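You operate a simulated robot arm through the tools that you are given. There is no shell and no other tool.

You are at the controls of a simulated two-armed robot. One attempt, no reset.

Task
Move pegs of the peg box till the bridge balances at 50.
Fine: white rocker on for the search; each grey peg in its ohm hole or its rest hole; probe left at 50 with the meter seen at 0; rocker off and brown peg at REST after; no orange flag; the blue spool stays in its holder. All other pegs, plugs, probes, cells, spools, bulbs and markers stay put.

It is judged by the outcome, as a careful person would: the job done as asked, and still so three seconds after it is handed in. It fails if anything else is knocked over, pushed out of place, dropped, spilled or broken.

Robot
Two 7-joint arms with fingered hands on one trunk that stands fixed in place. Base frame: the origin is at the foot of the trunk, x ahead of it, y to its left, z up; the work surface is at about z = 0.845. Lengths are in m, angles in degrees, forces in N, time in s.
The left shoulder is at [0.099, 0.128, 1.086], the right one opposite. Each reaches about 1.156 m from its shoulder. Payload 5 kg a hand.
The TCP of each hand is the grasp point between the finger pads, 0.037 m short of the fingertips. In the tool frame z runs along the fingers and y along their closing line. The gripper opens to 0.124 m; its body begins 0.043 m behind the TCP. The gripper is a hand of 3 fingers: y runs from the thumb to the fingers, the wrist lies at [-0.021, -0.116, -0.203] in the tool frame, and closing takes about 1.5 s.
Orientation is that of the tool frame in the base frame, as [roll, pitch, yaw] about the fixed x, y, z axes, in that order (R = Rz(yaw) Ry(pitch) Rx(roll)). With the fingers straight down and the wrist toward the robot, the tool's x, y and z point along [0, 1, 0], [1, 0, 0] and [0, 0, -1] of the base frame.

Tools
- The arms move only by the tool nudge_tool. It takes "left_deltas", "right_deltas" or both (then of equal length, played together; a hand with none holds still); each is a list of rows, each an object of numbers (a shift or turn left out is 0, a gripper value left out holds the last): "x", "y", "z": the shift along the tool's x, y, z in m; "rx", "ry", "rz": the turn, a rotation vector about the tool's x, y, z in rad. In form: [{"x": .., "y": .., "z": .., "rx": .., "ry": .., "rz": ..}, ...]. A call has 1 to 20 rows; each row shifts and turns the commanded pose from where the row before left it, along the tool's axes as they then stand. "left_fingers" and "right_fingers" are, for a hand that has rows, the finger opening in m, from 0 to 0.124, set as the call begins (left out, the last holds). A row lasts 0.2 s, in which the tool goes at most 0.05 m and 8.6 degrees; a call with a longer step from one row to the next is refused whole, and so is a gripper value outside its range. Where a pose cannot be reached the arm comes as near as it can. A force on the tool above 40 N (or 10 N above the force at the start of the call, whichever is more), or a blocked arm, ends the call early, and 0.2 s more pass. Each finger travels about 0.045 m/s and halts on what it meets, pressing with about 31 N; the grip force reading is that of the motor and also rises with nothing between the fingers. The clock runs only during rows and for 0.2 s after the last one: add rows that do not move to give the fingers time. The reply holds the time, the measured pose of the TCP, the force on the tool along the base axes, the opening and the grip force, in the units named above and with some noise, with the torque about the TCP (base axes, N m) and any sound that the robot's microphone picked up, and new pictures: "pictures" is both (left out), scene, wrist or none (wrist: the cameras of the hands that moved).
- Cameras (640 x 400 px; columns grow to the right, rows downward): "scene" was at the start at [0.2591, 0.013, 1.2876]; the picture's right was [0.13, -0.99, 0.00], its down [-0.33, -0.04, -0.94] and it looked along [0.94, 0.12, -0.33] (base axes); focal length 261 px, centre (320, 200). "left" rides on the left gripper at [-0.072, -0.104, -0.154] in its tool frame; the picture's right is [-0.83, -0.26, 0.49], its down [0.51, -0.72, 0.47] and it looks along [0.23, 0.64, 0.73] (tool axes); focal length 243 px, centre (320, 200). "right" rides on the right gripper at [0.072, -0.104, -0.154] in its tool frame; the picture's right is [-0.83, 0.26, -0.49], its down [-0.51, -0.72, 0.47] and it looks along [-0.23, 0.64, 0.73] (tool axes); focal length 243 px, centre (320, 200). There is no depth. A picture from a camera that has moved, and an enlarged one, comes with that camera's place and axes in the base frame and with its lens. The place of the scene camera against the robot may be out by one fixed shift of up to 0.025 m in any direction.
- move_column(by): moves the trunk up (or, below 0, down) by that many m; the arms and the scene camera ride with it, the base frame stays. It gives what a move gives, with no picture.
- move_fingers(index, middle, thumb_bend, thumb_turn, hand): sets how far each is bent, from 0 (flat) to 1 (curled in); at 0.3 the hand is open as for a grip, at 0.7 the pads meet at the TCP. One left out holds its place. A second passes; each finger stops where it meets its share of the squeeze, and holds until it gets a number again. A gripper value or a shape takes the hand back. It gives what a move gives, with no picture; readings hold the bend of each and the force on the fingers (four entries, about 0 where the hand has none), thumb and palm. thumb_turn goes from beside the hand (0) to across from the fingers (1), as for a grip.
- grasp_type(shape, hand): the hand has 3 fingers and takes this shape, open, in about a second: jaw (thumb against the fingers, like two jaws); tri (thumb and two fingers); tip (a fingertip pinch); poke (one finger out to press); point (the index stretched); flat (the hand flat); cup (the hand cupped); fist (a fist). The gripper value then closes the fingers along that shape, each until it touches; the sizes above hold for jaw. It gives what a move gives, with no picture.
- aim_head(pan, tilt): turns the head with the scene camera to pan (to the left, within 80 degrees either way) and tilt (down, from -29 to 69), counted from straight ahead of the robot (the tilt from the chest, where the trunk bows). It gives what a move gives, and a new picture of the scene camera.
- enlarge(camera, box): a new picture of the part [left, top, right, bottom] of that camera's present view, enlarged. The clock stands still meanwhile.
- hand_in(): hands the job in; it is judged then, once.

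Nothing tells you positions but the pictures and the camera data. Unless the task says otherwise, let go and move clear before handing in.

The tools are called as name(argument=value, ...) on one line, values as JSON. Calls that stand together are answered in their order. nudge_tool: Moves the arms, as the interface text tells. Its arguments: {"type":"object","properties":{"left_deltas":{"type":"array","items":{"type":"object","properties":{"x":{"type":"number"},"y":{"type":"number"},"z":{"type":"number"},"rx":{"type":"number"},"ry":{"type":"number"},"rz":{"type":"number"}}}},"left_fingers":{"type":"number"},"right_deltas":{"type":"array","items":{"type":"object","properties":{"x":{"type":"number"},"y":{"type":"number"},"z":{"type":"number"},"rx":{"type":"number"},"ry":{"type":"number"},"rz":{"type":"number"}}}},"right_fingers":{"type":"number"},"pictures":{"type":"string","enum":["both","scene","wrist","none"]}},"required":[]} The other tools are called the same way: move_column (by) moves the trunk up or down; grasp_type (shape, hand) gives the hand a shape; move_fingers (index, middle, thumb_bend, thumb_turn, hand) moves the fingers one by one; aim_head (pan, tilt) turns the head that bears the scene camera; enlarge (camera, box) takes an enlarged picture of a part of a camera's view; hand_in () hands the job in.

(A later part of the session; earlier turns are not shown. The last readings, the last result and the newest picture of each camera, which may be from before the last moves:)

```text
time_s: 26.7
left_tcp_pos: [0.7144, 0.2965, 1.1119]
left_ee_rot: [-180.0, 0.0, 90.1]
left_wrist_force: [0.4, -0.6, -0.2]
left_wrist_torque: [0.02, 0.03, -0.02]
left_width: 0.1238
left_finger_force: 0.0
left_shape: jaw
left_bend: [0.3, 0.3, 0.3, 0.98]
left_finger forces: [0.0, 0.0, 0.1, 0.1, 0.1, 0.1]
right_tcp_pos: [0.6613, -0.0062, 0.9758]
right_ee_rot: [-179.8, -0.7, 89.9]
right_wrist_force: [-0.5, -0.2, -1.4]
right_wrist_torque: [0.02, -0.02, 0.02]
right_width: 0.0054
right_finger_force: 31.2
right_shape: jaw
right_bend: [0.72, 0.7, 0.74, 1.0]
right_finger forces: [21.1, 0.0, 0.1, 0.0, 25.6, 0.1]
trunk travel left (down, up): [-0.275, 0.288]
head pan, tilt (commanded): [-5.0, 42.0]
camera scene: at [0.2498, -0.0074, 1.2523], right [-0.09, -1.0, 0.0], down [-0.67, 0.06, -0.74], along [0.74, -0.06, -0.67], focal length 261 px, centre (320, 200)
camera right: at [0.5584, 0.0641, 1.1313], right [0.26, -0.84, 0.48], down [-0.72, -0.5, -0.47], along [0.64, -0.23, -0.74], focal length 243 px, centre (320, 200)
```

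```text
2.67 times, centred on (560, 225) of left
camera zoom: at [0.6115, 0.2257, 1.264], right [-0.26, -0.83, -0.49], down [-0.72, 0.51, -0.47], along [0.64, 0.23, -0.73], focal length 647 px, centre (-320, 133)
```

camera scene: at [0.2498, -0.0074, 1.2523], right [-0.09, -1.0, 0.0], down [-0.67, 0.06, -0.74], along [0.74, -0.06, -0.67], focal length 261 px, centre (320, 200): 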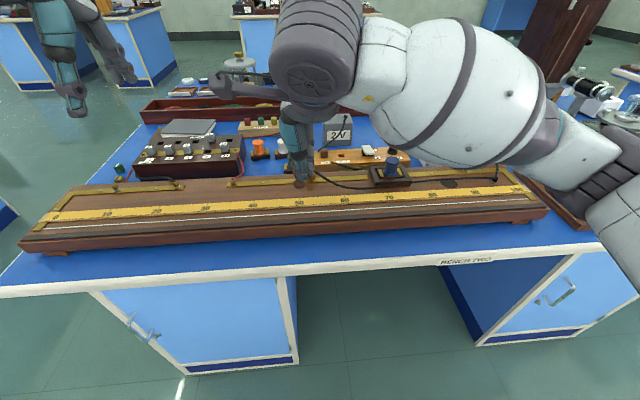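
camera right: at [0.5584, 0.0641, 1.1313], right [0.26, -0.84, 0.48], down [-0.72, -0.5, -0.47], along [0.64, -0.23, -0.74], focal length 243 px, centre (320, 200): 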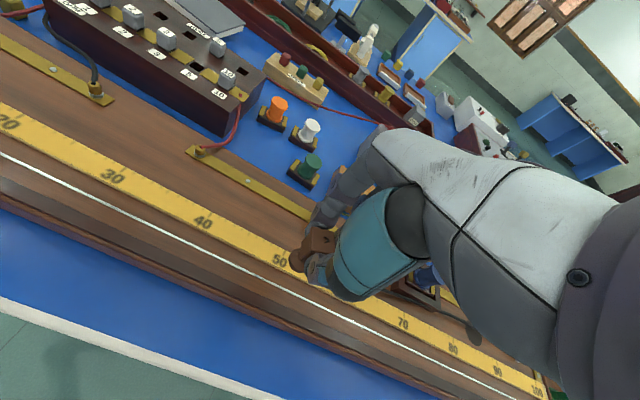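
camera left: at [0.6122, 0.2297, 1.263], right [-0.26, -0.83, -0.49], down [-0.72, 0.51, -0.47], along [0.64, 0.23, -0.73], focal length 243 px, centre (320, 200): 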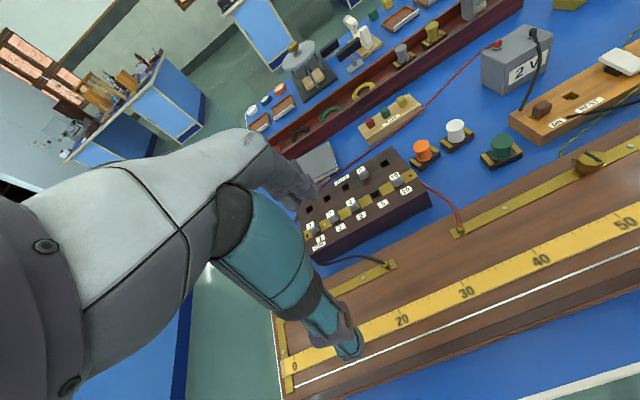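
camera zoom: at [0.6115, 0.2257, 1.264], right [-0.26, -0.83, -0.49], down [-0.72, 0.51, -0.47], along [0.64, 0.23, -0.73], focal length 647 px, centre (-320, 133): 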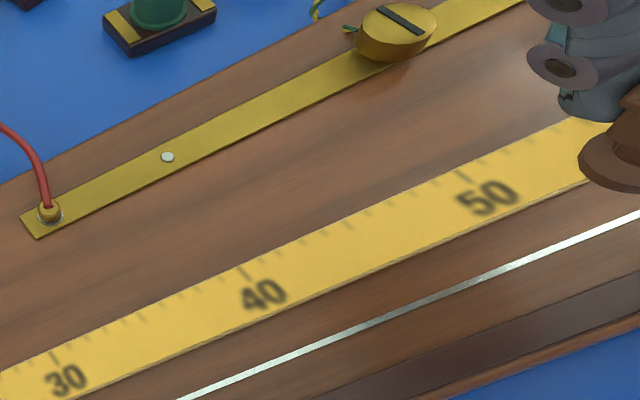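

The 50 tick is at y≈0.000, wire at x≈0.656, scale surface z≈0.85. I'll shift slightly and tip the tool about 7° to stand the probe upright, then check.

nudge_tool(right_deltas=[{"x": 0.002, "y": -0.0105}, {"rx": -0.12}, {}, {}], pictures="none")

enlarge(camera="scene", box=[270, 130, 350, 220])

enlarge(camera="right", box=[220, 170, 380, 290])

enlarge(camera="left", box=[480, 100, 640, 250])

```text
time_s: 27.7
left_tcp_pos: [0.7158, 0.2969, 1.1102]
left_ee_rot: [-180.0, 0.1, 90.0]
left_wrist_force: [0.5, 0.5, -0.6]
left_wrist_torque: [-0.05, -0.03, 0.02]
left_width: 0.1238
left_finger_force: 0.1
left_shape: jaw
left_bend: [0.3, 0.3, 0.3, 0.98]
left_finger forces: [0.0, 0.0, 0.0, 0.1, 0.0, 0.1]
right_tcp_pos: [0.6513, -0.0042, 0.9758]
right_ee_rot: [173.3, -0.6, 89.9]
right_wrist_force: [-0.8, -0.1, -1.4]
right_wrist_torque: [0.03, 0.01, 0.01]
right_width: 0.0054
right_finger_force: 30.5
right_shape: jaw
right_bend: [0.72, 0.7, 0.74, 1.0]
right_finger forces: [21.2, 0.1, 0.0, 0.1, 25.8, 0.0]
trunk travel left (down, up): [-0.275, 0.288]
head pan, tilt (commanded): [-5.0, 42.0]
```

```text
4.44 times, centred on (310, 175) of scene
camera zoom: at [0.2497, -0.0064, 1.2523], right [-0.09, -1.0, 0.0], down [-0.67, 0.06, -0.74], along [0.74, -0.06, -0.67], focal length 1160 px, centre (364, 311)
```

zoom: 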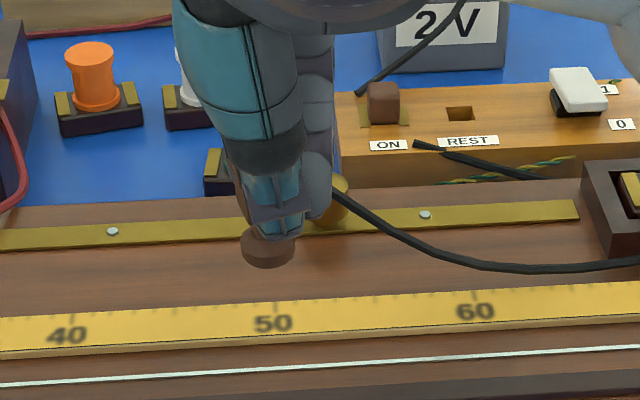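

```text
3.33 times, centred on (300, 230) of right
camera zoom: at [0.5296, 0.0674, 1.118], right [0.2, -0.84, 0.51], down [-0.66, -0.5, -0.56], along [0.72, -0.23, -0.65], focal length 809 px, centre (387, 100)
```

zoom: 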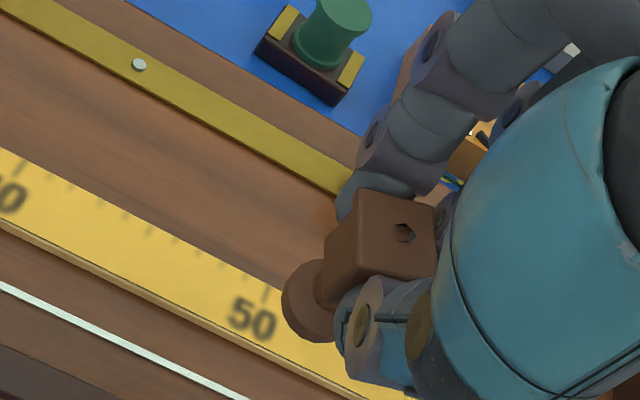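

```text
2.67 times, centred on (560, 175) of left
camera zoom: at [0.6116, 0.2267, 1.2638], right [-0.26, -0.83, -0.49], down [-0.72, 0.51, -0.47], along [0.64, 0.23, -0.73], focal length 647 px, centre (-320, 267)
```

zoom: 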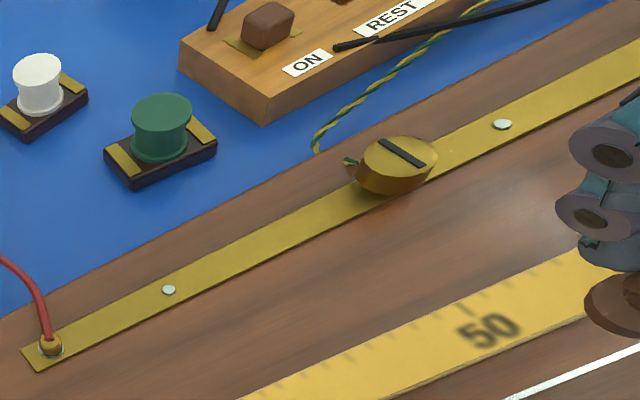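

The probe now looks upright and its base is at about (0.657, 0.000). Lowering to just above the wire.

nudge_tool(right_deltas=[{"z": 0.0273, "y": -0.0047}, {"z": 0.0273, "y": -0.0032}, {}, {}], pictures="none")

enlarge(camera="scene", box=[270, 150, 350, 220])

enlarge(camera="right", box=[220, 170, 380, 290])

enlarge(camera="scene", box=[400, 100, 480, 180])

```text
time_s: 28.7
left_tcp_pos: [0.7144, 0.2977, 1.1112]
left_ee_rot: [-180.0, 0.0, 90.0]
left_wrist_force: [-0.4, -0.4, 0.1]
left_wrist_torque: [0.02, -0.03, -0.01]
left_width: 0.1237
left_finger_force: 0.1
left_shape: jaw
left_bend: [0.3, 0.3, 0.3, 0.98]
left_finger forces: [0.0, 0.1, 0.0, 0.0, 0.0, 0.0]
right_tcp_pos: [0.6512, -0.0034, 0.9215]
right_ee_rot: [173.3, -0.6, 89.9]
right_wrist_force: [-0.2, -0.1, -1.1]
right_wrist_torque: [0.02, 0.01, -0.01]
right_width: 0.0055
right_finger_force: 31.0
right_shape: jaw
right_bend: [0.72, 0.7, 0.74, 1.0]
right_finger forces: [21.1, 0.1, 0.0, 0.0, 25.7, 0.0]
trunk travel left (down, up): [-0.275, 0.288]
head pan, tilt (commanded): [-5.0, 42.0]
```

```text
5.71 times, centred on (310, 185) of scene
camera zoom: at [0.2501, -0.0063, 1.2522], right [-0.09, -1.0, 0.0], down [-0.67, 0.06, -0.74], along [0.74, -0.06, -0.67], focal length 1491 px, centre (377, 286)
```

zoom: 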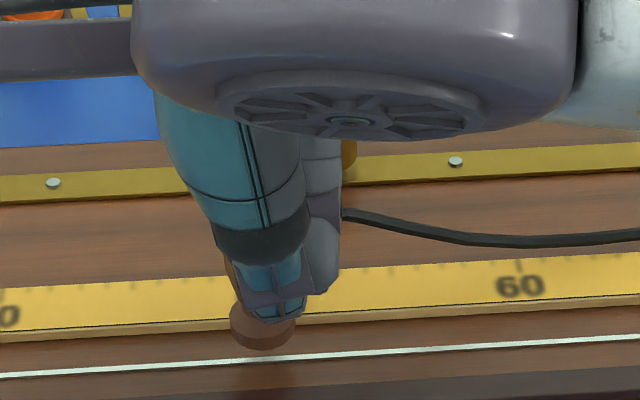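

```text
3.33 times, centred on (300, 230) of right
camera zoom: at [0.5295, 0.0673, 1.0622], right [0.2, -0.84, 0.51], down [-0.66, -0.5, -0.56], along [0.72, -0.23, -0.65], focal length 809 px, centre (387, 100)
```

zoom: 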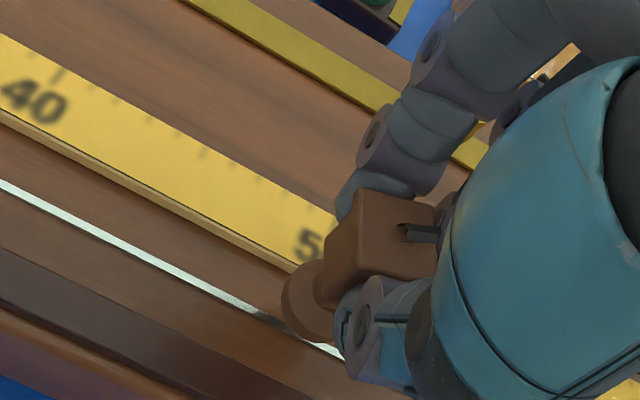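

```text
5.00 times, centred on (440, 140) of scene
camera zoom: at [0.2501, -0.0063, 1.2522], right [-0.09, -1.0, 0.0], down [-0.67, 0.06, -0.74], along [0.74, -0.06, -0.67], focal length 1305 px, centre (-280, 500)
```

zoom: 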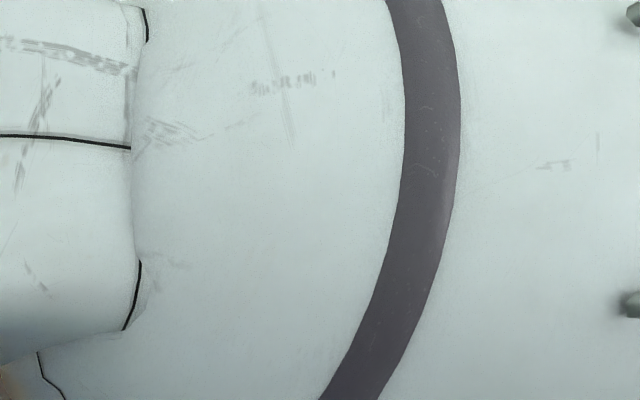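

nudge_tool(right_deltas=[{"z": 0.003, "y": -0.0012}, {"z": 0.003, "y": -0.0004}, {"z": 0.002, "y": -0.0002}, {}], pictures="none")

enlarge(camera="right", box=[220, 170, 380, 290])

enlarge(camera="scene", box=[270, 170, 330, 220])

```text
time_s: 29.7
left_tcp_pos: [0.7141, 0.2983, 1.1107]
left_ee_rot: [179.9, 0.0, 89.9]
left_wrist_force: [0.1, 0.5, 0.3]
left_wrist_torque: [0.01, 0.03, 0.03]
left_width: 0.1235
left_finger_force: 0.0
left_shape: jaw
left_bend: [0.3, 0.3, 0.3, 0.98]
left_finger forces: [0.1, 0.0, 0.1, 0.1, 0.1, 0.0]
right_tcp_pos: [0.6476, -0.0034, 0.9122]
right_ee_rot: [173.2, -0.6, 89.8]
right_wrist_force: [0.0, 0.1, -0.7]
right_wrist_torque: [0.01, 0.01, 0.03]
right_width: 0.0054
right_finger_force: 31.0
right_shape: jaw
right_bend: [0.72, 0.7, 0.74, 1.0]
right_finger forces: [21.2, 0.0, 0.0, 0.0, 25.6, 0.1]
trunk travel left (down, up): [-0.275, 0.288]
head pan, tilt (commanded): [-5.0, 42.0]
```

```text
3.33 times, centred on (300, 230) of right
camera zoom: at [0.5271, 0.0679, 1.0542], right [0.2, -0.84, 0.51], down [-0.66, -0.5, -0.56], along [0.72, -0.23, -0.65], focal length 809 px, centre (387, 100)
```

zoom: 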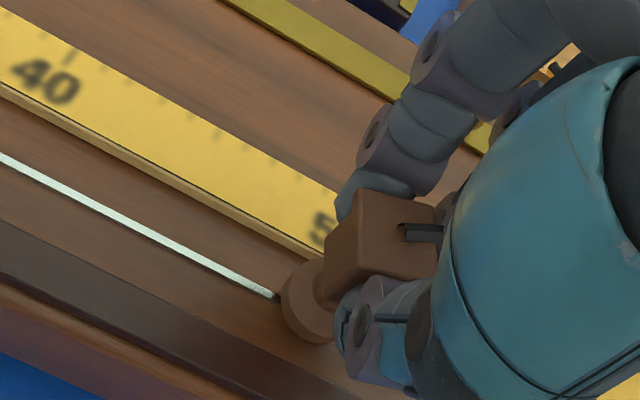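

```text
8.00 times, centred on (300, 195) of scene
camera zoom: at [0.25, -0.0062, 1.2522], right [-0.09, -1.0, 0.0], down [-0.67, 0.06, -0.74], along [0.74, -0.06, -0.67], focal length 2088 px, centre (480, 240)
```

zoom: 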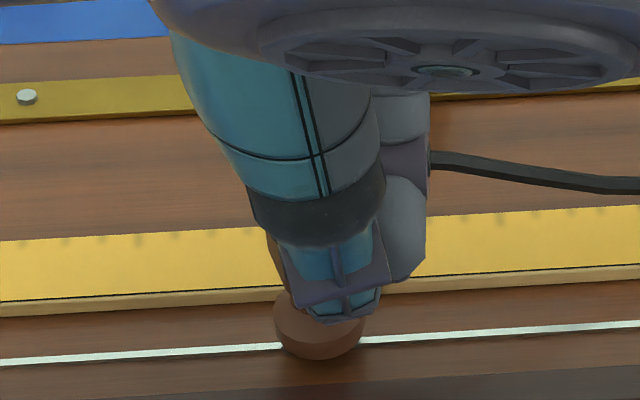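

nudge_tool(right_deltas=[{"z": 0.002, "y": -0.0002}, {"z": 0.002, "y": -0.0002}, {}], pictures="none")

enlarge(camera="right", box=[220, 170, 380, 290])

enlarge(camera="scene", box=[270, 170, 330, 220])

```text
time_s: 30.5
left_tcp_pos: [0.7153, 0.2977, 1.1116]
left_ee_rot: [179.9, -0.1, 90.0]
left_wrist_force: [-0.1, -0.2, -0.2]
left_wrist_torque: [-0.02, -0.03, -0.01]
left_width: 0.124
left_finger_force: 0.1
left_shape: jaw
left_bend: [0.3, 0.3, 0.3, 0.98]
left_finger forces: [0.0, 0.0, 0.0, 0.1, 0.1, 0.0]
right_tcp_pos: [0.6486, -0.0028, 0.908]
right_ee_rot: [173.3, -0.6, 89.9]
right_wrist_force: [0.2, 0.0, -2.1]
right_wrist_torque: [0.02, 0.02, 0.01]
right_width: 0.0054
right_finger_force: 30.6
right_shape: jaw
right_bend: [0.72, 0.7, 0.74, 1.0]
right_finger forces: [21.1, 0.0, 0.0, 0.1, 25.7, 0.0]
trunk travel left (down, up): [-0.275, 0.288]
head pan, tilt (commanded): [-5.0, 42.0]
```

```text
3.33 times, centred on (300, 230) of right
camera zoom: at [0.5277, 0.068, 1.0506], right [0.2, -0.84, 0.51], down [-0.66, -0.5, -0.56], along [0.72, -0.23, -0.65], focal length 809 px, centre (387, 100)
```

zoom: 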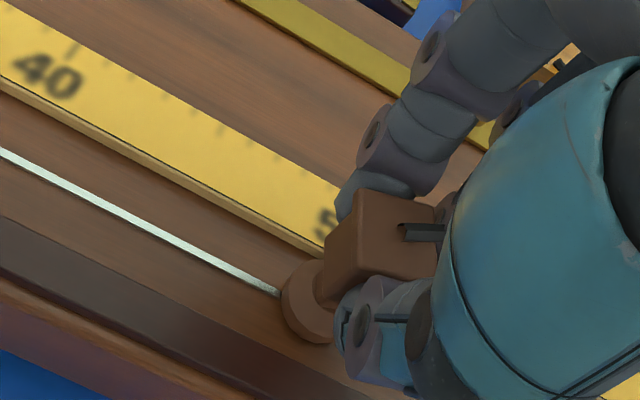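

```text
8.00 times, centred on (300, 195) of scene
camera zoom: at [0.25, -0.0062, 1.2522], right [-0.09, -1.0, 0.0], down [-0.67, 0.06, -0.74], along [0.74, -0.06, -0.67], focal length 2088 px, centre (480, 240)
```

zoom: 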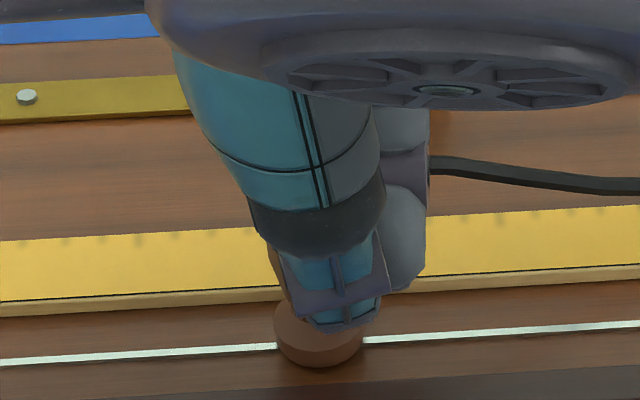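

nudge_tool(right_deltas=[{"z": 0.0015, "y": -0.0002}, {"z": 0.0015, "y": -0.0002}, {}], pictures="none")

enlarge(camera="scene", box=[270, 170, 330, 220])

```text
time_s: 31.3
left_tcp_pos: [0.7137, 0.2962, 1.1112]
left_ee_rot: [-179.9, 0.0, 90.1]
left_wrist_force: [-0.1, -0.1, -0.2]
left_wrist_torque: [-0.03, -0.01, -0.03]
left_width: 0.1239
left_finger_force: 0.0
left_shape: jaw
left_bend: [0.3, 0.3, 0.3, 0.98]
left_finger forces: [0.0, 0.0, 0.0, 0.1, 0.0, 0.0]
right_tcp_pos: [0.649, -0.0035, 0.9057]
right_ee_rot: [173.1, -0.6, 89.9]
right_wrist_force: [1.9, -0.8, 6.5]
right_wrist_torque: [-0.02, -0.08, -0.03]
right_width: 0.0057
right_finger_force: 31.3
right_shape: jaw
right_bend: [0.72, 0.7, 0.74, 1.0]
right_finger forces: [23.1, 0.0, 0.0, 0.0, 26.9, 0.0]
trunk travel left (down, up): [-0.275, 0.288]
head pan, tilt (commanded): [-5.0, 42.0]
```

```text
8.00 times, centred on (300, 195) of scene
camera zoom: at [0.2496, -0.0062, 1.2523], right [-0.09, -1.0, 0.0], down [-0.67, 0.06, -0.74], along [0.74, -0.06, -0.67], focal length 2088 px, centre (480, 240)
```

zoom: 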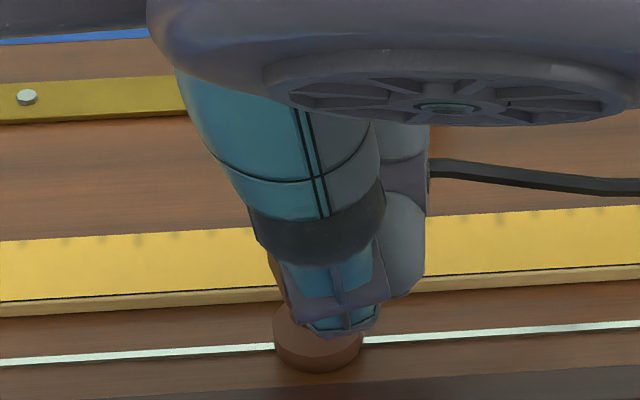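

Contact at 6.5 N: the probe stands on the wire. I'll relieve the press a touch and open the fingers.

nudge_tool(right_deltas=[{"z": -0.001}, {}, {}, {}], right_fingers=0.02, pictures="none")

nudge_tool(right_deltas=[{}, {}, {}, {}], right_fingers=0.045, pictures="none")

enlarge(camera="scene", box=[270, 150, 350, 220])

enlarge(camera="right", box=[220, 170, 380, 290])

```text
time_s: 32.3
left_tcp_pos: [0.7135, 0.2973, 1.1102]
left_ee_rot: [-179.9, -0.1, 90.0]
left_wrist_force: [0.3, -0.3, 0.2]
left_wrist_torque: [0.02, 0.02, 0.0]
left_width: 0.1238
left_finger_force: 0.1
left_shape: jaw
left_bend: [0.3, 0.3, 0.3, 0.98]
left_finger forces: [0.0, 0.0, 0.0, 0.1, 0.0, 0.0]
right_tcp_pos: [0.6488, -0.0031, 0.9066]
right_ee_rot: [173.3, -0.6, 89.9]
right_wrist_force: [-0.1, 0.0, 1.3]
right_wrist_torque: [0.03, -0.02, -0.01]
right_width: 0.0198
right_finger_force: 0.0
right_shape: jaw
right_bend: [0.73, 0.61, 0.74, 1.0]
right_finger forces: [0.2, 0.0, 0.1, 0.0, 0.0, 0.0]
trunk travel left (down, up): [-0.275, 0.288]
head pan, tilt (commanded): [-5.0, 42.0]
```

```text
time_s: 33.3
left_tcp_pos: [0.7147, 0.2969, 1.1109]
left_ee_rot: [-180.0, 0.1, 89.9]
left_wrist_force: [0.0, 0.7, -0.7]
left_wrist_torque: [-0.02, 0.01, 0.0]
left_width: 0.1235
left_finger_force: 0.1
left_shape: jaw
left_bend: [0.3, 0.3, 0.3, 0.98]
left_finger forces: [0.0, 0.0, 0.1, 0.0, 0.1, 0.1]
right_tcp_pos: [0.6493, -0.0023, 0.9068]
right_ee_rot: [173.3, -0.6, 89.8]
right_wrist_force: [0.1, 0.2, -0.1]
right_wrist_torque: [0.02, 0.01, 0.01]
right_width: 0.0444
right_finger_force: 0.0
right_shape: jaw
right_bend: [0.74, 0.51, 0.73, 1.0]
right_finger forces: [0.1, 0.1, 0.0, 0.0, 0.0, 0.0]
trunk travel left (down, up): [-0.275, 0.288]
head pan, tilt (commanded): [-5.0, 42.0]
```

```text
5.71 times, centred on (310, 185) of scene
camera zoom: at [0.2499, -0.0062, 1.2522], right [-0.09, -1.0, 0.0], down [-0.67, 0.06, -0.74], along [0.74, -0.06, -0.67], focal length 1491 px, centre (377, 286)
```

zoom: 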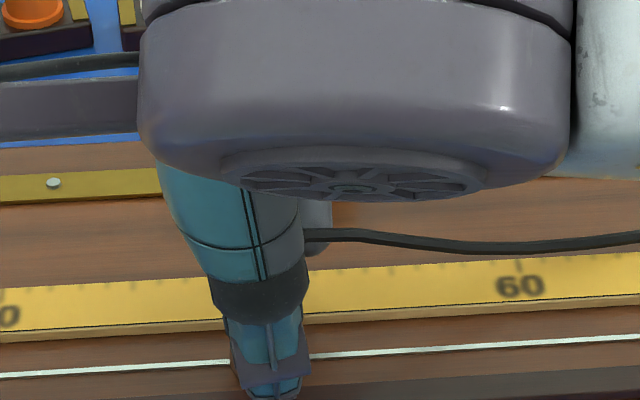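

```text
3.33 times, centred on (300, 230) of right
camera zoom: at [0.5273, 0.0684, 1.0486], right [0.2, -0.84, 0.51], down [-0.66, -0.5, -0.56], along [0.72, -0.23, -0.65], focal length 809 px, centre (387, 100)
```

zoom: 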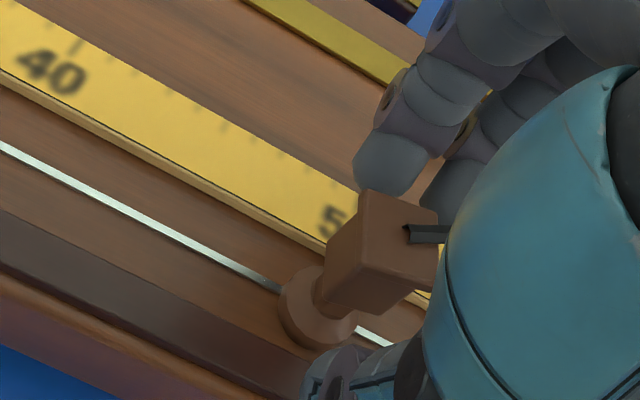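

The probe stands on its own. Opening wider and lifting straight up, then clearing the view of the meter.

nudge_tool(right_deltas=[{}, {}, {}, {"z": -0.015, "y": 0.0018}, {"z": -0.03, "y": 0.0035}, {"z": -0.04, "y": 0.0047}, {"z": -0.04, "y": 0.0047}, {}], right_fingers=0.07, pictures="both")

enlarge(camera="right", box=[220, 170, 380, 290])

enlarge(camera="scene", box=[240, 120, 400, 220])

```text
time_s: 35.1
left_tcp_pos: [0.7148, 0.2953, 1.1099]
left_ee_rot: [-179.9, -0.1, 90.0]
left_wrist_force: [1.0, 0.3, -0.2]
left_wrist_torque: [0.0, -0.03, -0.02]
left_width: 0.1235
left_finger_force: 0.1
left_shape: jaw
left_bend: [0.3, 0.3, 0.3, 0.98]
left_finger forces: [0.0, 0.0, 0.0, 0.1, 0.1, 0.1]
right_tcp_pos: [0.6493, -0.0045, 1.0325]
right_ee_rot: [173.5, -0.6, 89.8]
right_wrist_force: [-0.6, -0.3, 0.0]
right_wrist_torque: [0.04, 0.01, 0.0]
right_width: 0.0697
right_finger_force: 0.1
right_shape: jaw
right_bend: [0.74, 0.42, 0.67, 1.0]
right_finger forces: [0.0, 0.0, 0.1, 0.0, 0.1, 0.1]
trunk travel left (down, up): [-0.275, 0.288]
head pan, tilt (commanded): [-5.0, 42.0]
camera scene: at [0.2505, -0.0066, 1.252], right [-0.09, -1.0, 0.0], down [-0.67, 0.06, -0.74], along [0.74, -0.06, -0.67], focal length 261 px, centre (320, 200)
camera right: at [0.5278, 0.0668, 1.1755], right [0.2, -0.84, 0.51], down [-0.66, -0.5, -0.56], along [0.72, -0.23, -0.66], focal length 243 px, centre (320, 200)
```

scene: 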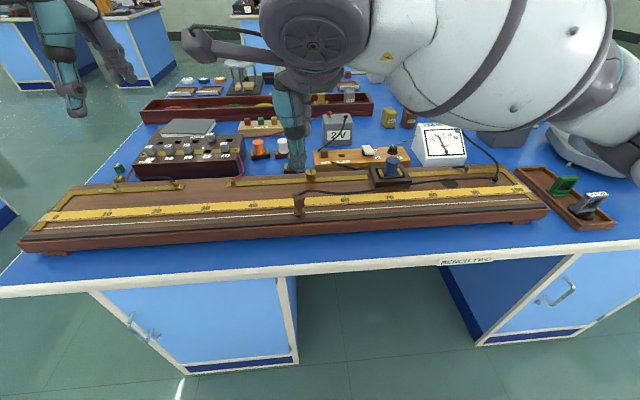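
right: 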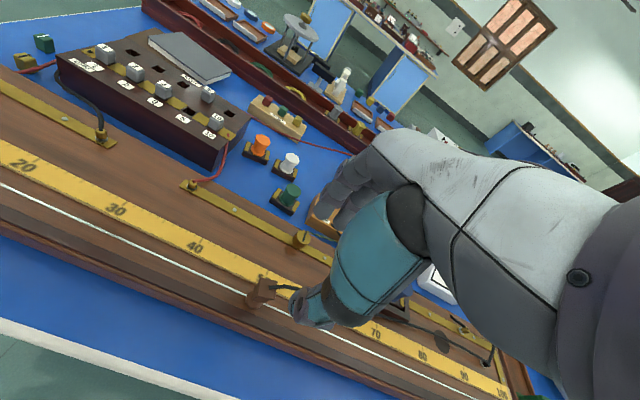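

```text
3.33 times, centred on (300, 230) of right
camera zoom: at [0.5278, 0.0668, 1.1755], right [0.2, -0.84, 0.51], down [-0.66, -0.5, -0.56], along [0.72, -0.23, -0.66], focal length 809 px, centre (387, 100)
```

zoom: 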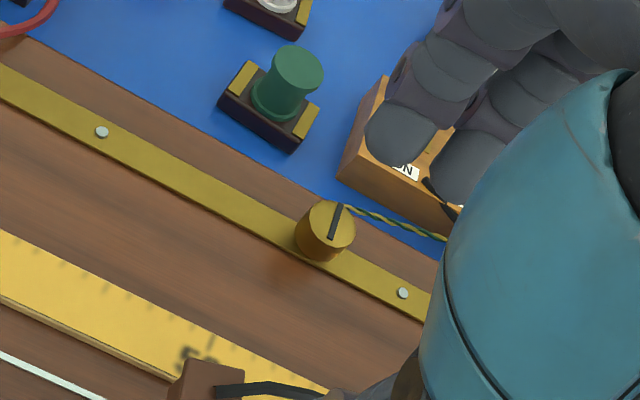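

```text
4.00 times, centred on (320, 170) of scene
camera zoom: at [0.2505, -0.0066, 1.252], right [-0.09, -1.0, 0.0], down [-0.67, 0.06, -0.74], along [0.74, -0.06, -0.67], focal length 1044 px, centre (320, 320)
```

zoom: 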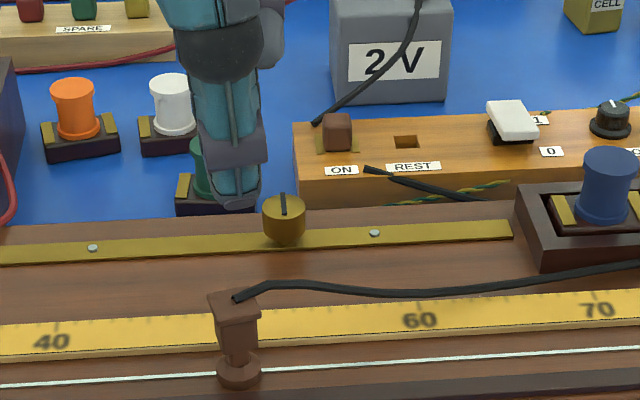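

The probe stands on the wire at 50. Now the meter reading.

enlarge(camera="scene", box=[400, 115, 480, 175])

enlarge(camera="scene", box=[270, 175, 330, 220])

```text
6.67 times, centred on (440, 145) of scene
camera zoom: at [0.2505, -0.0066, 1.252], right [-0.09, -1.0, 0.0], down [-0.67, 0.06, -0.74], along [0.74, -0.06, -0.67], focal length 1740 px, centre (-480, 567)
```

zoom: 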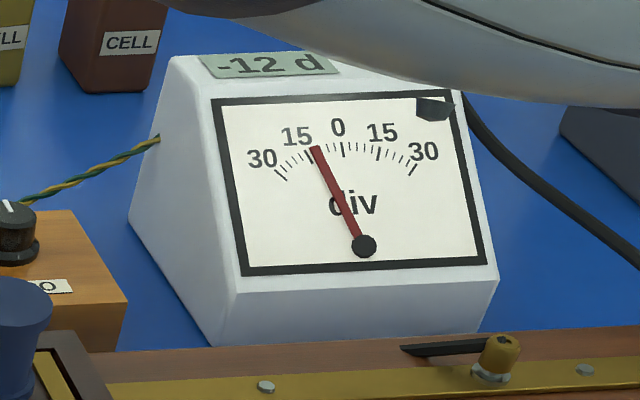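

```text
8.89 times, centred on (300, 198) of scene
camera zoom: at [0.2505, -0.0066, 1.252], right [-0.09, -1.0, 0.0], down [-0.67, 0.06, -0.74], along [0.74, -0.06, -0.67], focal length 2320 px, centre (498, 222)
```

zoom: 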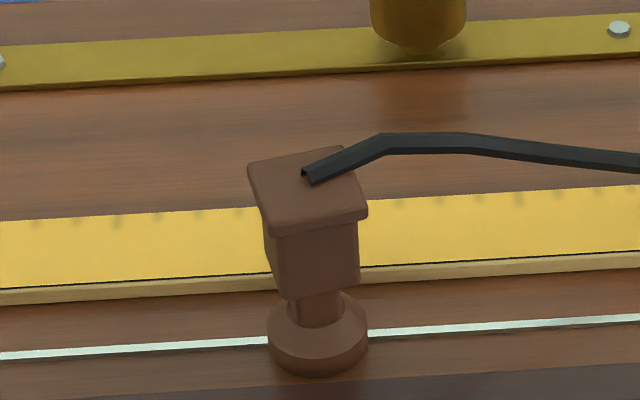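

Meter reads −12 d with R = 5 (only peg 5 out), no flag. I need a second reading: move peg 3 to its REST hole (R = 8). First I park the right hand clear to the right.

nudge_tool(right_deltas=[{"z": -0.04}, {"z": -0.04, "rx": 0.115}, {"x": -0.045}, {"x": -0.045}, {"x": -0.045}, {"x": -0.045}, {"x": -0.045}, {"x": -0.045}, {}], pictures="scene")

enlarge(camera="scene", box=[400, 115, 480, 175])

enlarge(camera="left", box=[290, 140, 450, 260])

```text
time_s: 37.1
left_tcp_pos: [0.7151, 0.2983, 1.1096]
left_ee_rot: [-180.0, 0.1, 90.0]
left_wrist_force: [-0.8, -0.1, -0.1]
left_wrist_torque: [-0.02, 0.02, -0.03]
left_width: 0.1236
left_finger_force: 0.1
left_shape: jaw
left_bend: [0.3, 0.3, 0.3, 0.98]
left_finger forces: [0.1, 0.0, 0.0, 0.1, 0.1, 0.0]
right_tcp_pos: [0.6359, -0.2745, 1.1118]
right_ee_rot: [-180.0, -0.6, 89.9]
right_wrist_force: [-0.1, 1.0, -0.1]
right_wrist_torque: [0.0, 0.02, 0.0]
right_width: 0.0699
right_finger_force: 0.1
right_shape: jaw
right_bend: [0.74, 0.42, 0.66, 1.0]
right_finger forces: [0.2, 0.1, 0.0, 0.0, 0.1, 0.1]
trunk travel left (down, up): [-0.275, 0.288]
head pan, tilt (commanded): [-5.0, 42.0]
camera scene: at [0.2505, -0.005, 1.2521], right [-0.09, -1.0, 0.0], down [-0.67, 0.06, -0.74], along [0.74, -0.07, -0.67], focal length 261 px, centre (320, 200)
```

scene: 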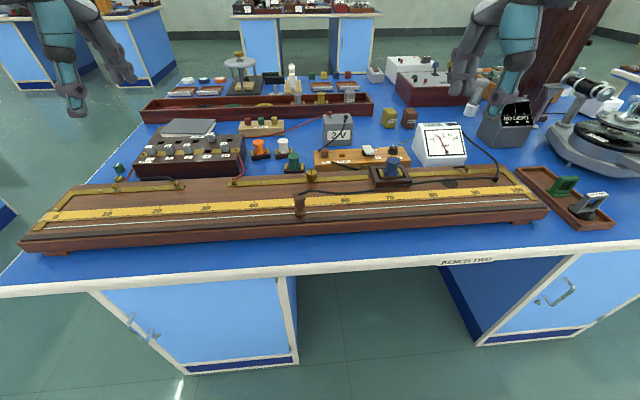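

```text
6.67 times, centred on (440, 145) of scene
camera zoom: at [0.2505, -0.005, 1.2521], right [-0.09, -1.0, 0.0], down [-0.67, 0.06, -0.74], along [0.74, -0.07, -0.67], focal length 1740 px, centre (-480, 567)
```

zoom: 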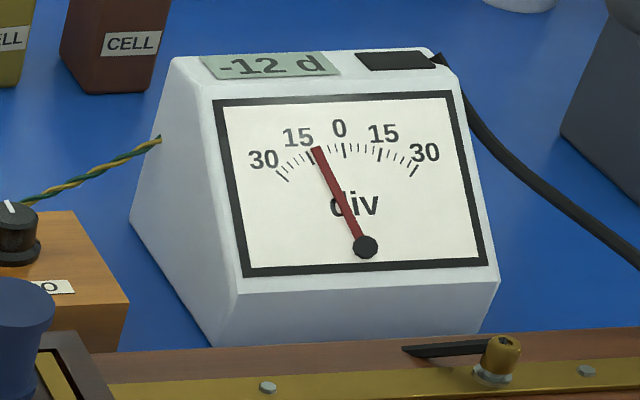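

```text
3.33 times, centred on (370, 200) of left
camera zoom: at [0.6124, 0.2281, 1.2631], right [-0.26, -0.83, -0.49], down [-0.72, 0.51, -0.47], along [0.64, 0.23, -0.73], focal length 809 px, centre (153, 200)
```

zoom: 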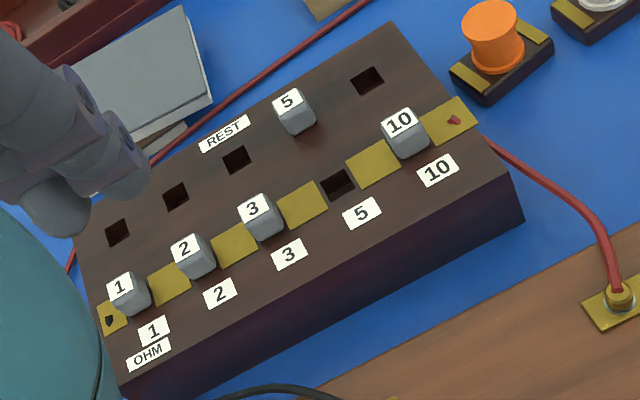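

Still −12 d with the flag slot dark. Peg 3's top is at about (0.897, 0.2915, 0.887), rest row at x≈0.954, box top z≈0.865. I bring the left hand above peg 3.

nudge_tool(left_deltas=[{"x": -0.0013, "y": 0.0364, "z": 0.024}, {"x": -0.0013, "y": 0.0364, "z": 0.024}, {"x": -0.0013, "y": 0.0364, "z": 0.024}, {"x": -0.0013, "y": 0.0364, "z": 0.024}, {"x": -0.0013, "y": 0.0364, "z": 0.024}, {}, {}], left_fingers=0.07, pictures="wrist")

enlarge(camera="left", box=[220, 170, 420, 320])

enlarge(camera="scene", box=[120, 100, 260, 200])

```text
time_s: 38.7
left_tcp_pos: [0.8963, 0.2923, 0.9872]
left_ee_rot: [-180.0, -0.1, 90.0]
left_wrist_force: [0.7, 0.2, 0.2]
left_wrist_torque: [-0.02, 0.02, -0.03]
left_width: 0.0703
left_finger_force: 0.1
left_shape: jaw
left_bend: [0.73, 0.42, 0.66, 1.0]
left_finger forces: [0.1, 0.0, 0.0, 0.1, 0.0, 0.1]
right_tcp_pos: [0.6357, -0.2751, 1.1099]
right_ee_rot: [179.9, -0.7, 89.8]
right_wrist_force: [-0.4, -0.7, -0.8]
right_wrist_torque: [0.0, 0.04, -0.01]
right_width: 0.0698
right_finger_force: 0.0
right_shape: jaw
right_bend: [0.74, 0.42, 0.66, 1.0]
right_finger forces: [0.0, 0.0, 0.0, 0.0, 0.0, 0.0]
trunk travel left (down, up): [-0.275, 0.288]
head pan, tilt (commanded): [-5.0, 42.0]
camera left: at [0.7928, 0.2223, 1.1404], right [-0.26, -0.83, -0.49], down [-0.72, 0.51, -0.47], along [0.64, 0.23, -0.73], focal length 243 px, centre (320, 200)
```

left: 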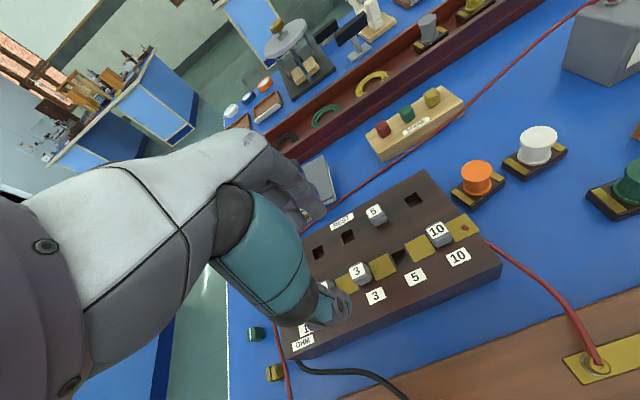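

```text
2.67 times, centred on (320, 245) of left
camera zoom: at [0.7928, 0.2223, 1.1404], right [-0.26, -0.83, -0.49], down [-0.72, 0.51, -0.47], along [0.64, 0.23, -0.73], focal length 647 px, centre (320, 80)
```

zoom: 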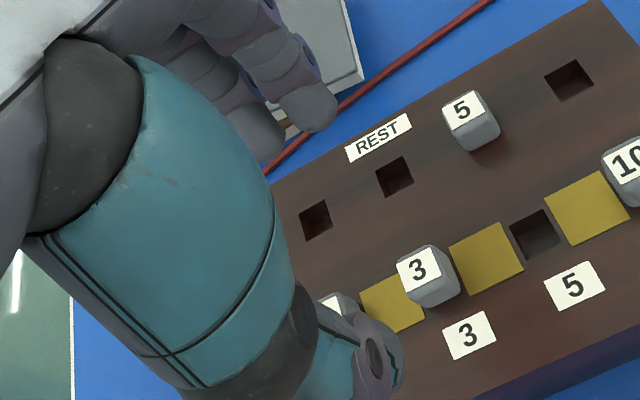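

```text
4.00 times, centred on (190, 150) of scene
camera zoom: at [0.2504, -0.0064, 1.2521], right [-0.09, -1.0, 0.0], down [-0.67, 0.06, -0.74], along [0.74, -0.06, -0.67], focal length 1044 px, centre (840, 400)
```

zoom: 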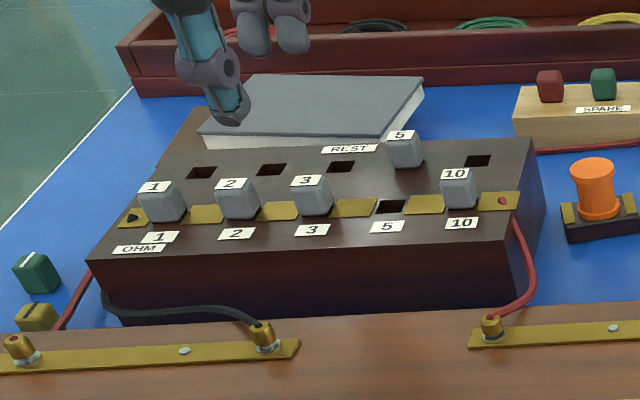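

Alignment over peg 3 agrees within ~2 mm. Lower to 5 cm above the grip height and recheck.

nudge_tool(left_deltas=[{"x": -0.002, "y": 0.001, "z": 0.022}, {"z": 0.022}, {}], pictures="none")

enlarge(camera="left", box=[240, 170, 400, 290])

enlarge(camera="scene", box=[140, 110, 240, 180])

```text
time_s: 39.5
left_tcp_pos: [0.8979, 0.2913, 0.9457]
left_ee_rot: [-180.0, -0.1, 90.0]
left_wrist_force: [-0.4, 0.0, 0.4]
left_wrist_torque: [-0.01, -0.02, 0.0]
left_width: 0.0703
left_finger_force: 0.1
left_shape: jaw
left_bend: [0.73, 0.42, 0.66, 1.0]
left_finger forces: [0.0, 0.0, 0.1, 0.1, 0.0, 0.0]
right_tcp_pos: [0.6346, -0.2753, 1.1098]
right_ee_rot: [180.0, -0.6, 89.9]
right_wrist_force: [-0.2, 0.3, 0.0]
right_wrist_torque: [-0.04, 0.01, 0.01]
right_width: 0.0697
right_finger_force: 0.0
right_shape: jaw
right_bend: [0.74, 0.42, 0.66, 1.0]
right_finger forces: [0.0, 0.0, 0.0, 0.1, 0.0, 0.1]
trunk travel left (down, up): [-0.275, 0.288]
head pan, tilt (commanded): [-5.0, 42.0]
```

```text
3.33 times, centred on (320, 230) of left
camera zoom: at [0.7943, 0.2197, 1.0983], right [-0.26, -0.83, -0.49], down [-0.72, 0.51, -0.47], along [0.64, 0.23, -0.73], focal length 809 px, centre (320, 100)
```

zoom: 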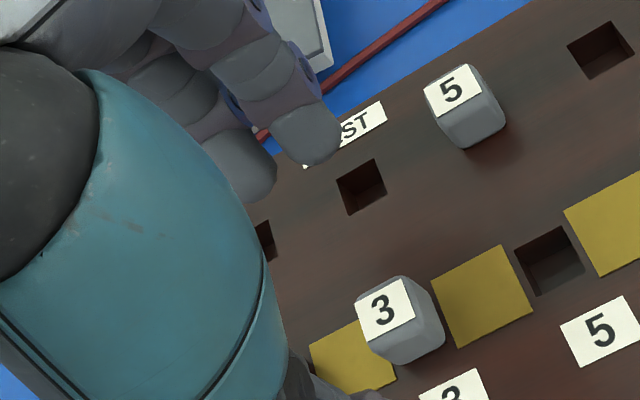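

```text
5.71 times, centred on (190, 145) of scene
camera zoom: at [0.2495, -0.0063, 1.2524], right [-0.09, -1.0, 0.0], down [-0.67, 0.06, -0.74], along [0.74, -0.06, -0.67], focal length 1491 px, centre (1063, 514)
```

zoom: 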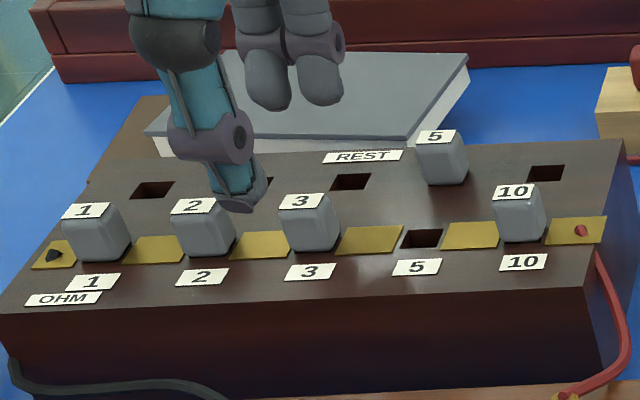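

Small correction (−2.5 mm y, −1.5 mm x), then lower to grip height.

nudge_tool(left_deltas=[{"x": -0.0025, "y": -0.0015, "z": 0.01}, {"z": 0.012}, {"z": 0.006}, {}], pictures="none")

enlarge(camera="left", box=[240, 170, 400, 290])

enlarge(camera="scene", box=[140, 110, 240, 180])

```text
time_s: 40.5
left_tcp_pos: [0.8956, 0.2869, 0.9191]
left_ee_rot: [180.0, 0.0, 90.0]
left_wrist_force: [-0.3, 1.3, 0.4]
left_wrist_torque: [-0.03, -0.04, 0.01]
left_width: 0.0703
left_finger_force: 0.0
left_shape: jaw
left_bend: [0.73, 0.42, 0.66, 1.0]
left_finger forces: [0.1, 0.0, 0.1, 0.0, 0.1, 0.0]
right_tcp_pos: [0.6347, -0.2748, 1.1113]
right_ee_rot: [179.9, -0.6, 89.8]
right_wrist_force: [-0.5, 0.0, -0.3]
right_wrist_torque: [0.01, 0.03, 0.01]
right_width: 0.0697
right_finger_force: 0.1
right_shape: jaw
right_bend: [0.74, 0.42, 0.66, 1.0]
right_finger forces: [0.0, 0.0, 0.0, 0.0, 0.0, 0.0]
trunk travel left (down, up): [-0.275, 0.288]
head pan, tilt (commanded): [-5.0, 42.0]
```

```text
3.33 times, centred on (320, 230) of left
camera zoom: at [0.7924, 0.2165, 1.0713], right [-0.26, -0.83, -0.49], down [-0.72, 0.51, -0.47], along [0.64, 0.23, -0.73], focal length 809 px, centre (320, 100)
```

zoom: 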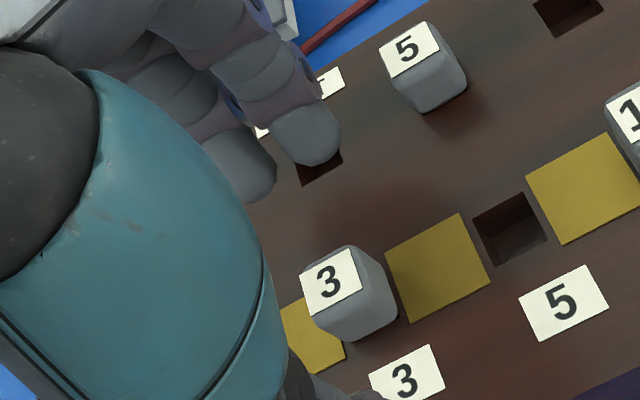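

```text
5.71 times, centred on (190, 145) of scene
camera zoom: at [0.2498, -0.0062, 1.2523], right [-0.09, -1.0, 0.0], down [-0.67, 0.06, -0.74], along [0.74, -0.06, -0.67], focal length 1491 px, centre (1063, 514)
```

zoom: 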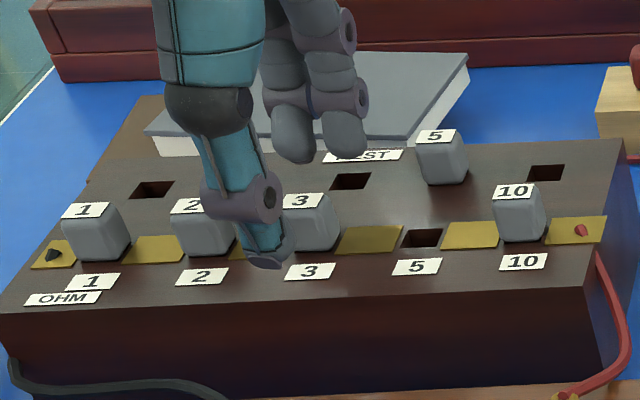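

Well aligned. Down 5 mm more and close in stages.

nudge_tool(left_deltas=[{"z": 0.003, "x": 0.0005}, {"z": 0.002}, {}, {}, {}, {}], left_fingers=0.035, pictures="none")

enlarge(camera="left", box=[240, 170, 400, 290])

enlarge(camera="scene", box=[140, 110, 240, 180])

```text
time_s: 41.9
left_tcp_pos: [0.8951, 0.2878, 0.9131]
left_ee_rot: [179.9, 0.0, 90.0]
left_wrist_force: [0.6, -0.8, -0.1]
left_wrist_torque: [0.02, 0.02, 0.03]
left_width: 0.0356
left_finger_force: 0.0
left_shape: jaw
left_bend: [0.74, 0.55, 0.74, 1.0]
left_finger forces: [0.1, 0.0, 0.0, 0.1, 0.0, 0.1]
right_tcp_pos: [0.6342, -0.2734, 1.1103]
right_ee_rot: [179.9, -0.6, 89.9]
right_wrist_force: [0.4, 0.1, -0.4]
right_wrist_torque: [-0.01, 0.01, -0.01]
right_width: 0.0697
right_finger_force: 0.0
right_shape: jaw
right_bend: [0.74, 0.42, 0.66, 1.0]
right_finger forces: [0.0, 0.0, 0.0, 0.0, 0.0, 0.1]
trunk travel left (down, up): [-0.275, 0.288]
head pan, tilt (commanded): [-5.0, 42.0]
```

```text
3.33 times, centred on (320, 230) of left
camera zoom: at [0.7927, 0.2167, 1.0664], right [-0.26, -0.83, -0.49], down [-0.72, 0.51, -0.47], along [0.64, 0.23, -0.73], focal length 809 px, centre (320, 100)
```

zoom: 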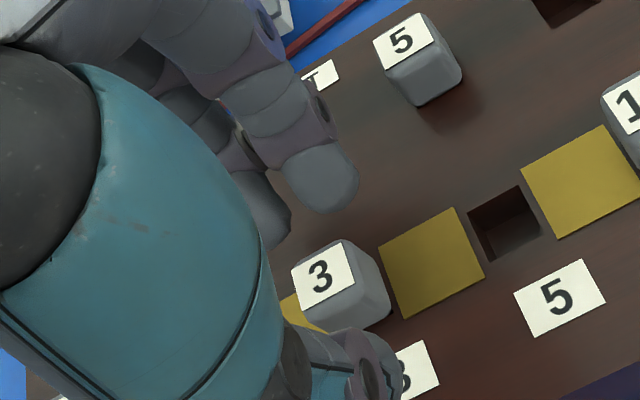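

```text
5.71 times, centred on (190, 145) of scene
camera zoom: at [0.2499, -0.0062, 1.2522], right [-0.09, -1.0, 0.0], down [-0.67, 0.06, -0.74], along [0.74, -0.06, -0.67], focal length 1491 px, centre (1063, 514)
```

zoom: 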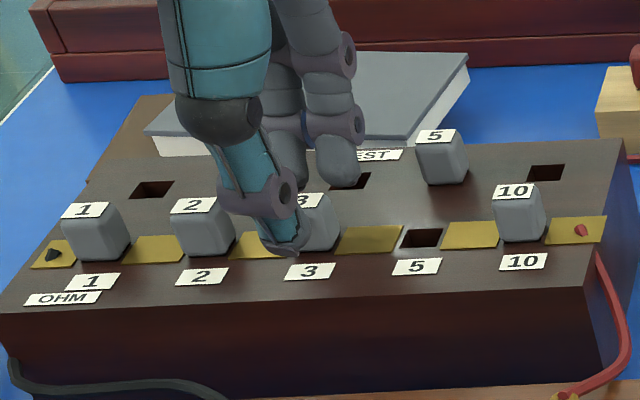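

nudge_tool(left_deltas=[{}, {}, {}, {}, {}], left_fingers=0.02, pictures="none")

enlarge(camera="left", box=[240, 170, 400, 290])

enlarge(camera="scene", box=[140, 110, 240, 180])

```text
time_s: 43.1
left_tcp_pos: [0.8951, 0.2871, 0.913]
left_ee_rot: [-180.0, 0.1, 90.0]
left_wrist_force: [0.4, -0.3, 0.0]
left_wrist_torque: [0.01, 0.02, -0.03]
left_width: 0.0203
left_finger_force: 0.0
left_shape: jaw
left_bend: [0.73, 0.61, 0.74, 1.0]
left_finger forces: [0.2, 0.1, 0.0, 0.0, 0.0, 0.1]
right_tcp_pos: [0.6335, -0.2743, 1.1113]
right_ee_rot: [179.8, -0.7, 89.9]
right_wrist_force: [-0.8, -1.1, 0.0]
right_wrist_torque: [0.02, -0.01, 0.01]
right_width: 0.0698
right_finger_force: 0.0
right_shape: jaw
right_bend: [0.74, 0.42, 0.66, 1.0]
right_finger forces: [0.0, 0.1, 0.1, 0.0, 0.0, 0.0]
trunk travel left (down, up): [-0.275, 0.288]
head pan, tilt (commanded): [-5.0, 42.0]
```

```text
3.33 times, centred on (320, 230) of left
camera zoom: at [0.7927, 0.2167, 1.0664], right [-0.26, -0.83, -0.49], down [-0.72, 0.51, -0.47], along [0.64, 0.23, -0.73], focal length 809 px, centre (320, 100)
```

zoom: 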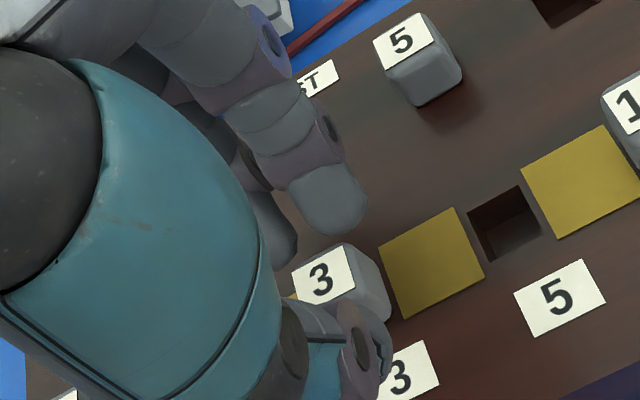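

```text
5.71 times, centred on (190, 145) of scene
camera zoom: at [0.2499, -0.0062, 1.2522], right [-0.09, -1.0, 0.0], down [-0.67, 0.06, -0.74], along [0.74, -0.06, -0.67], focal length 1491 px, centre (1063, 514)
```

zoom: 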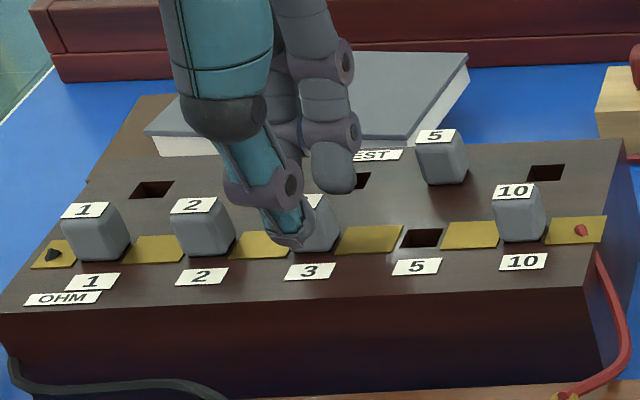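

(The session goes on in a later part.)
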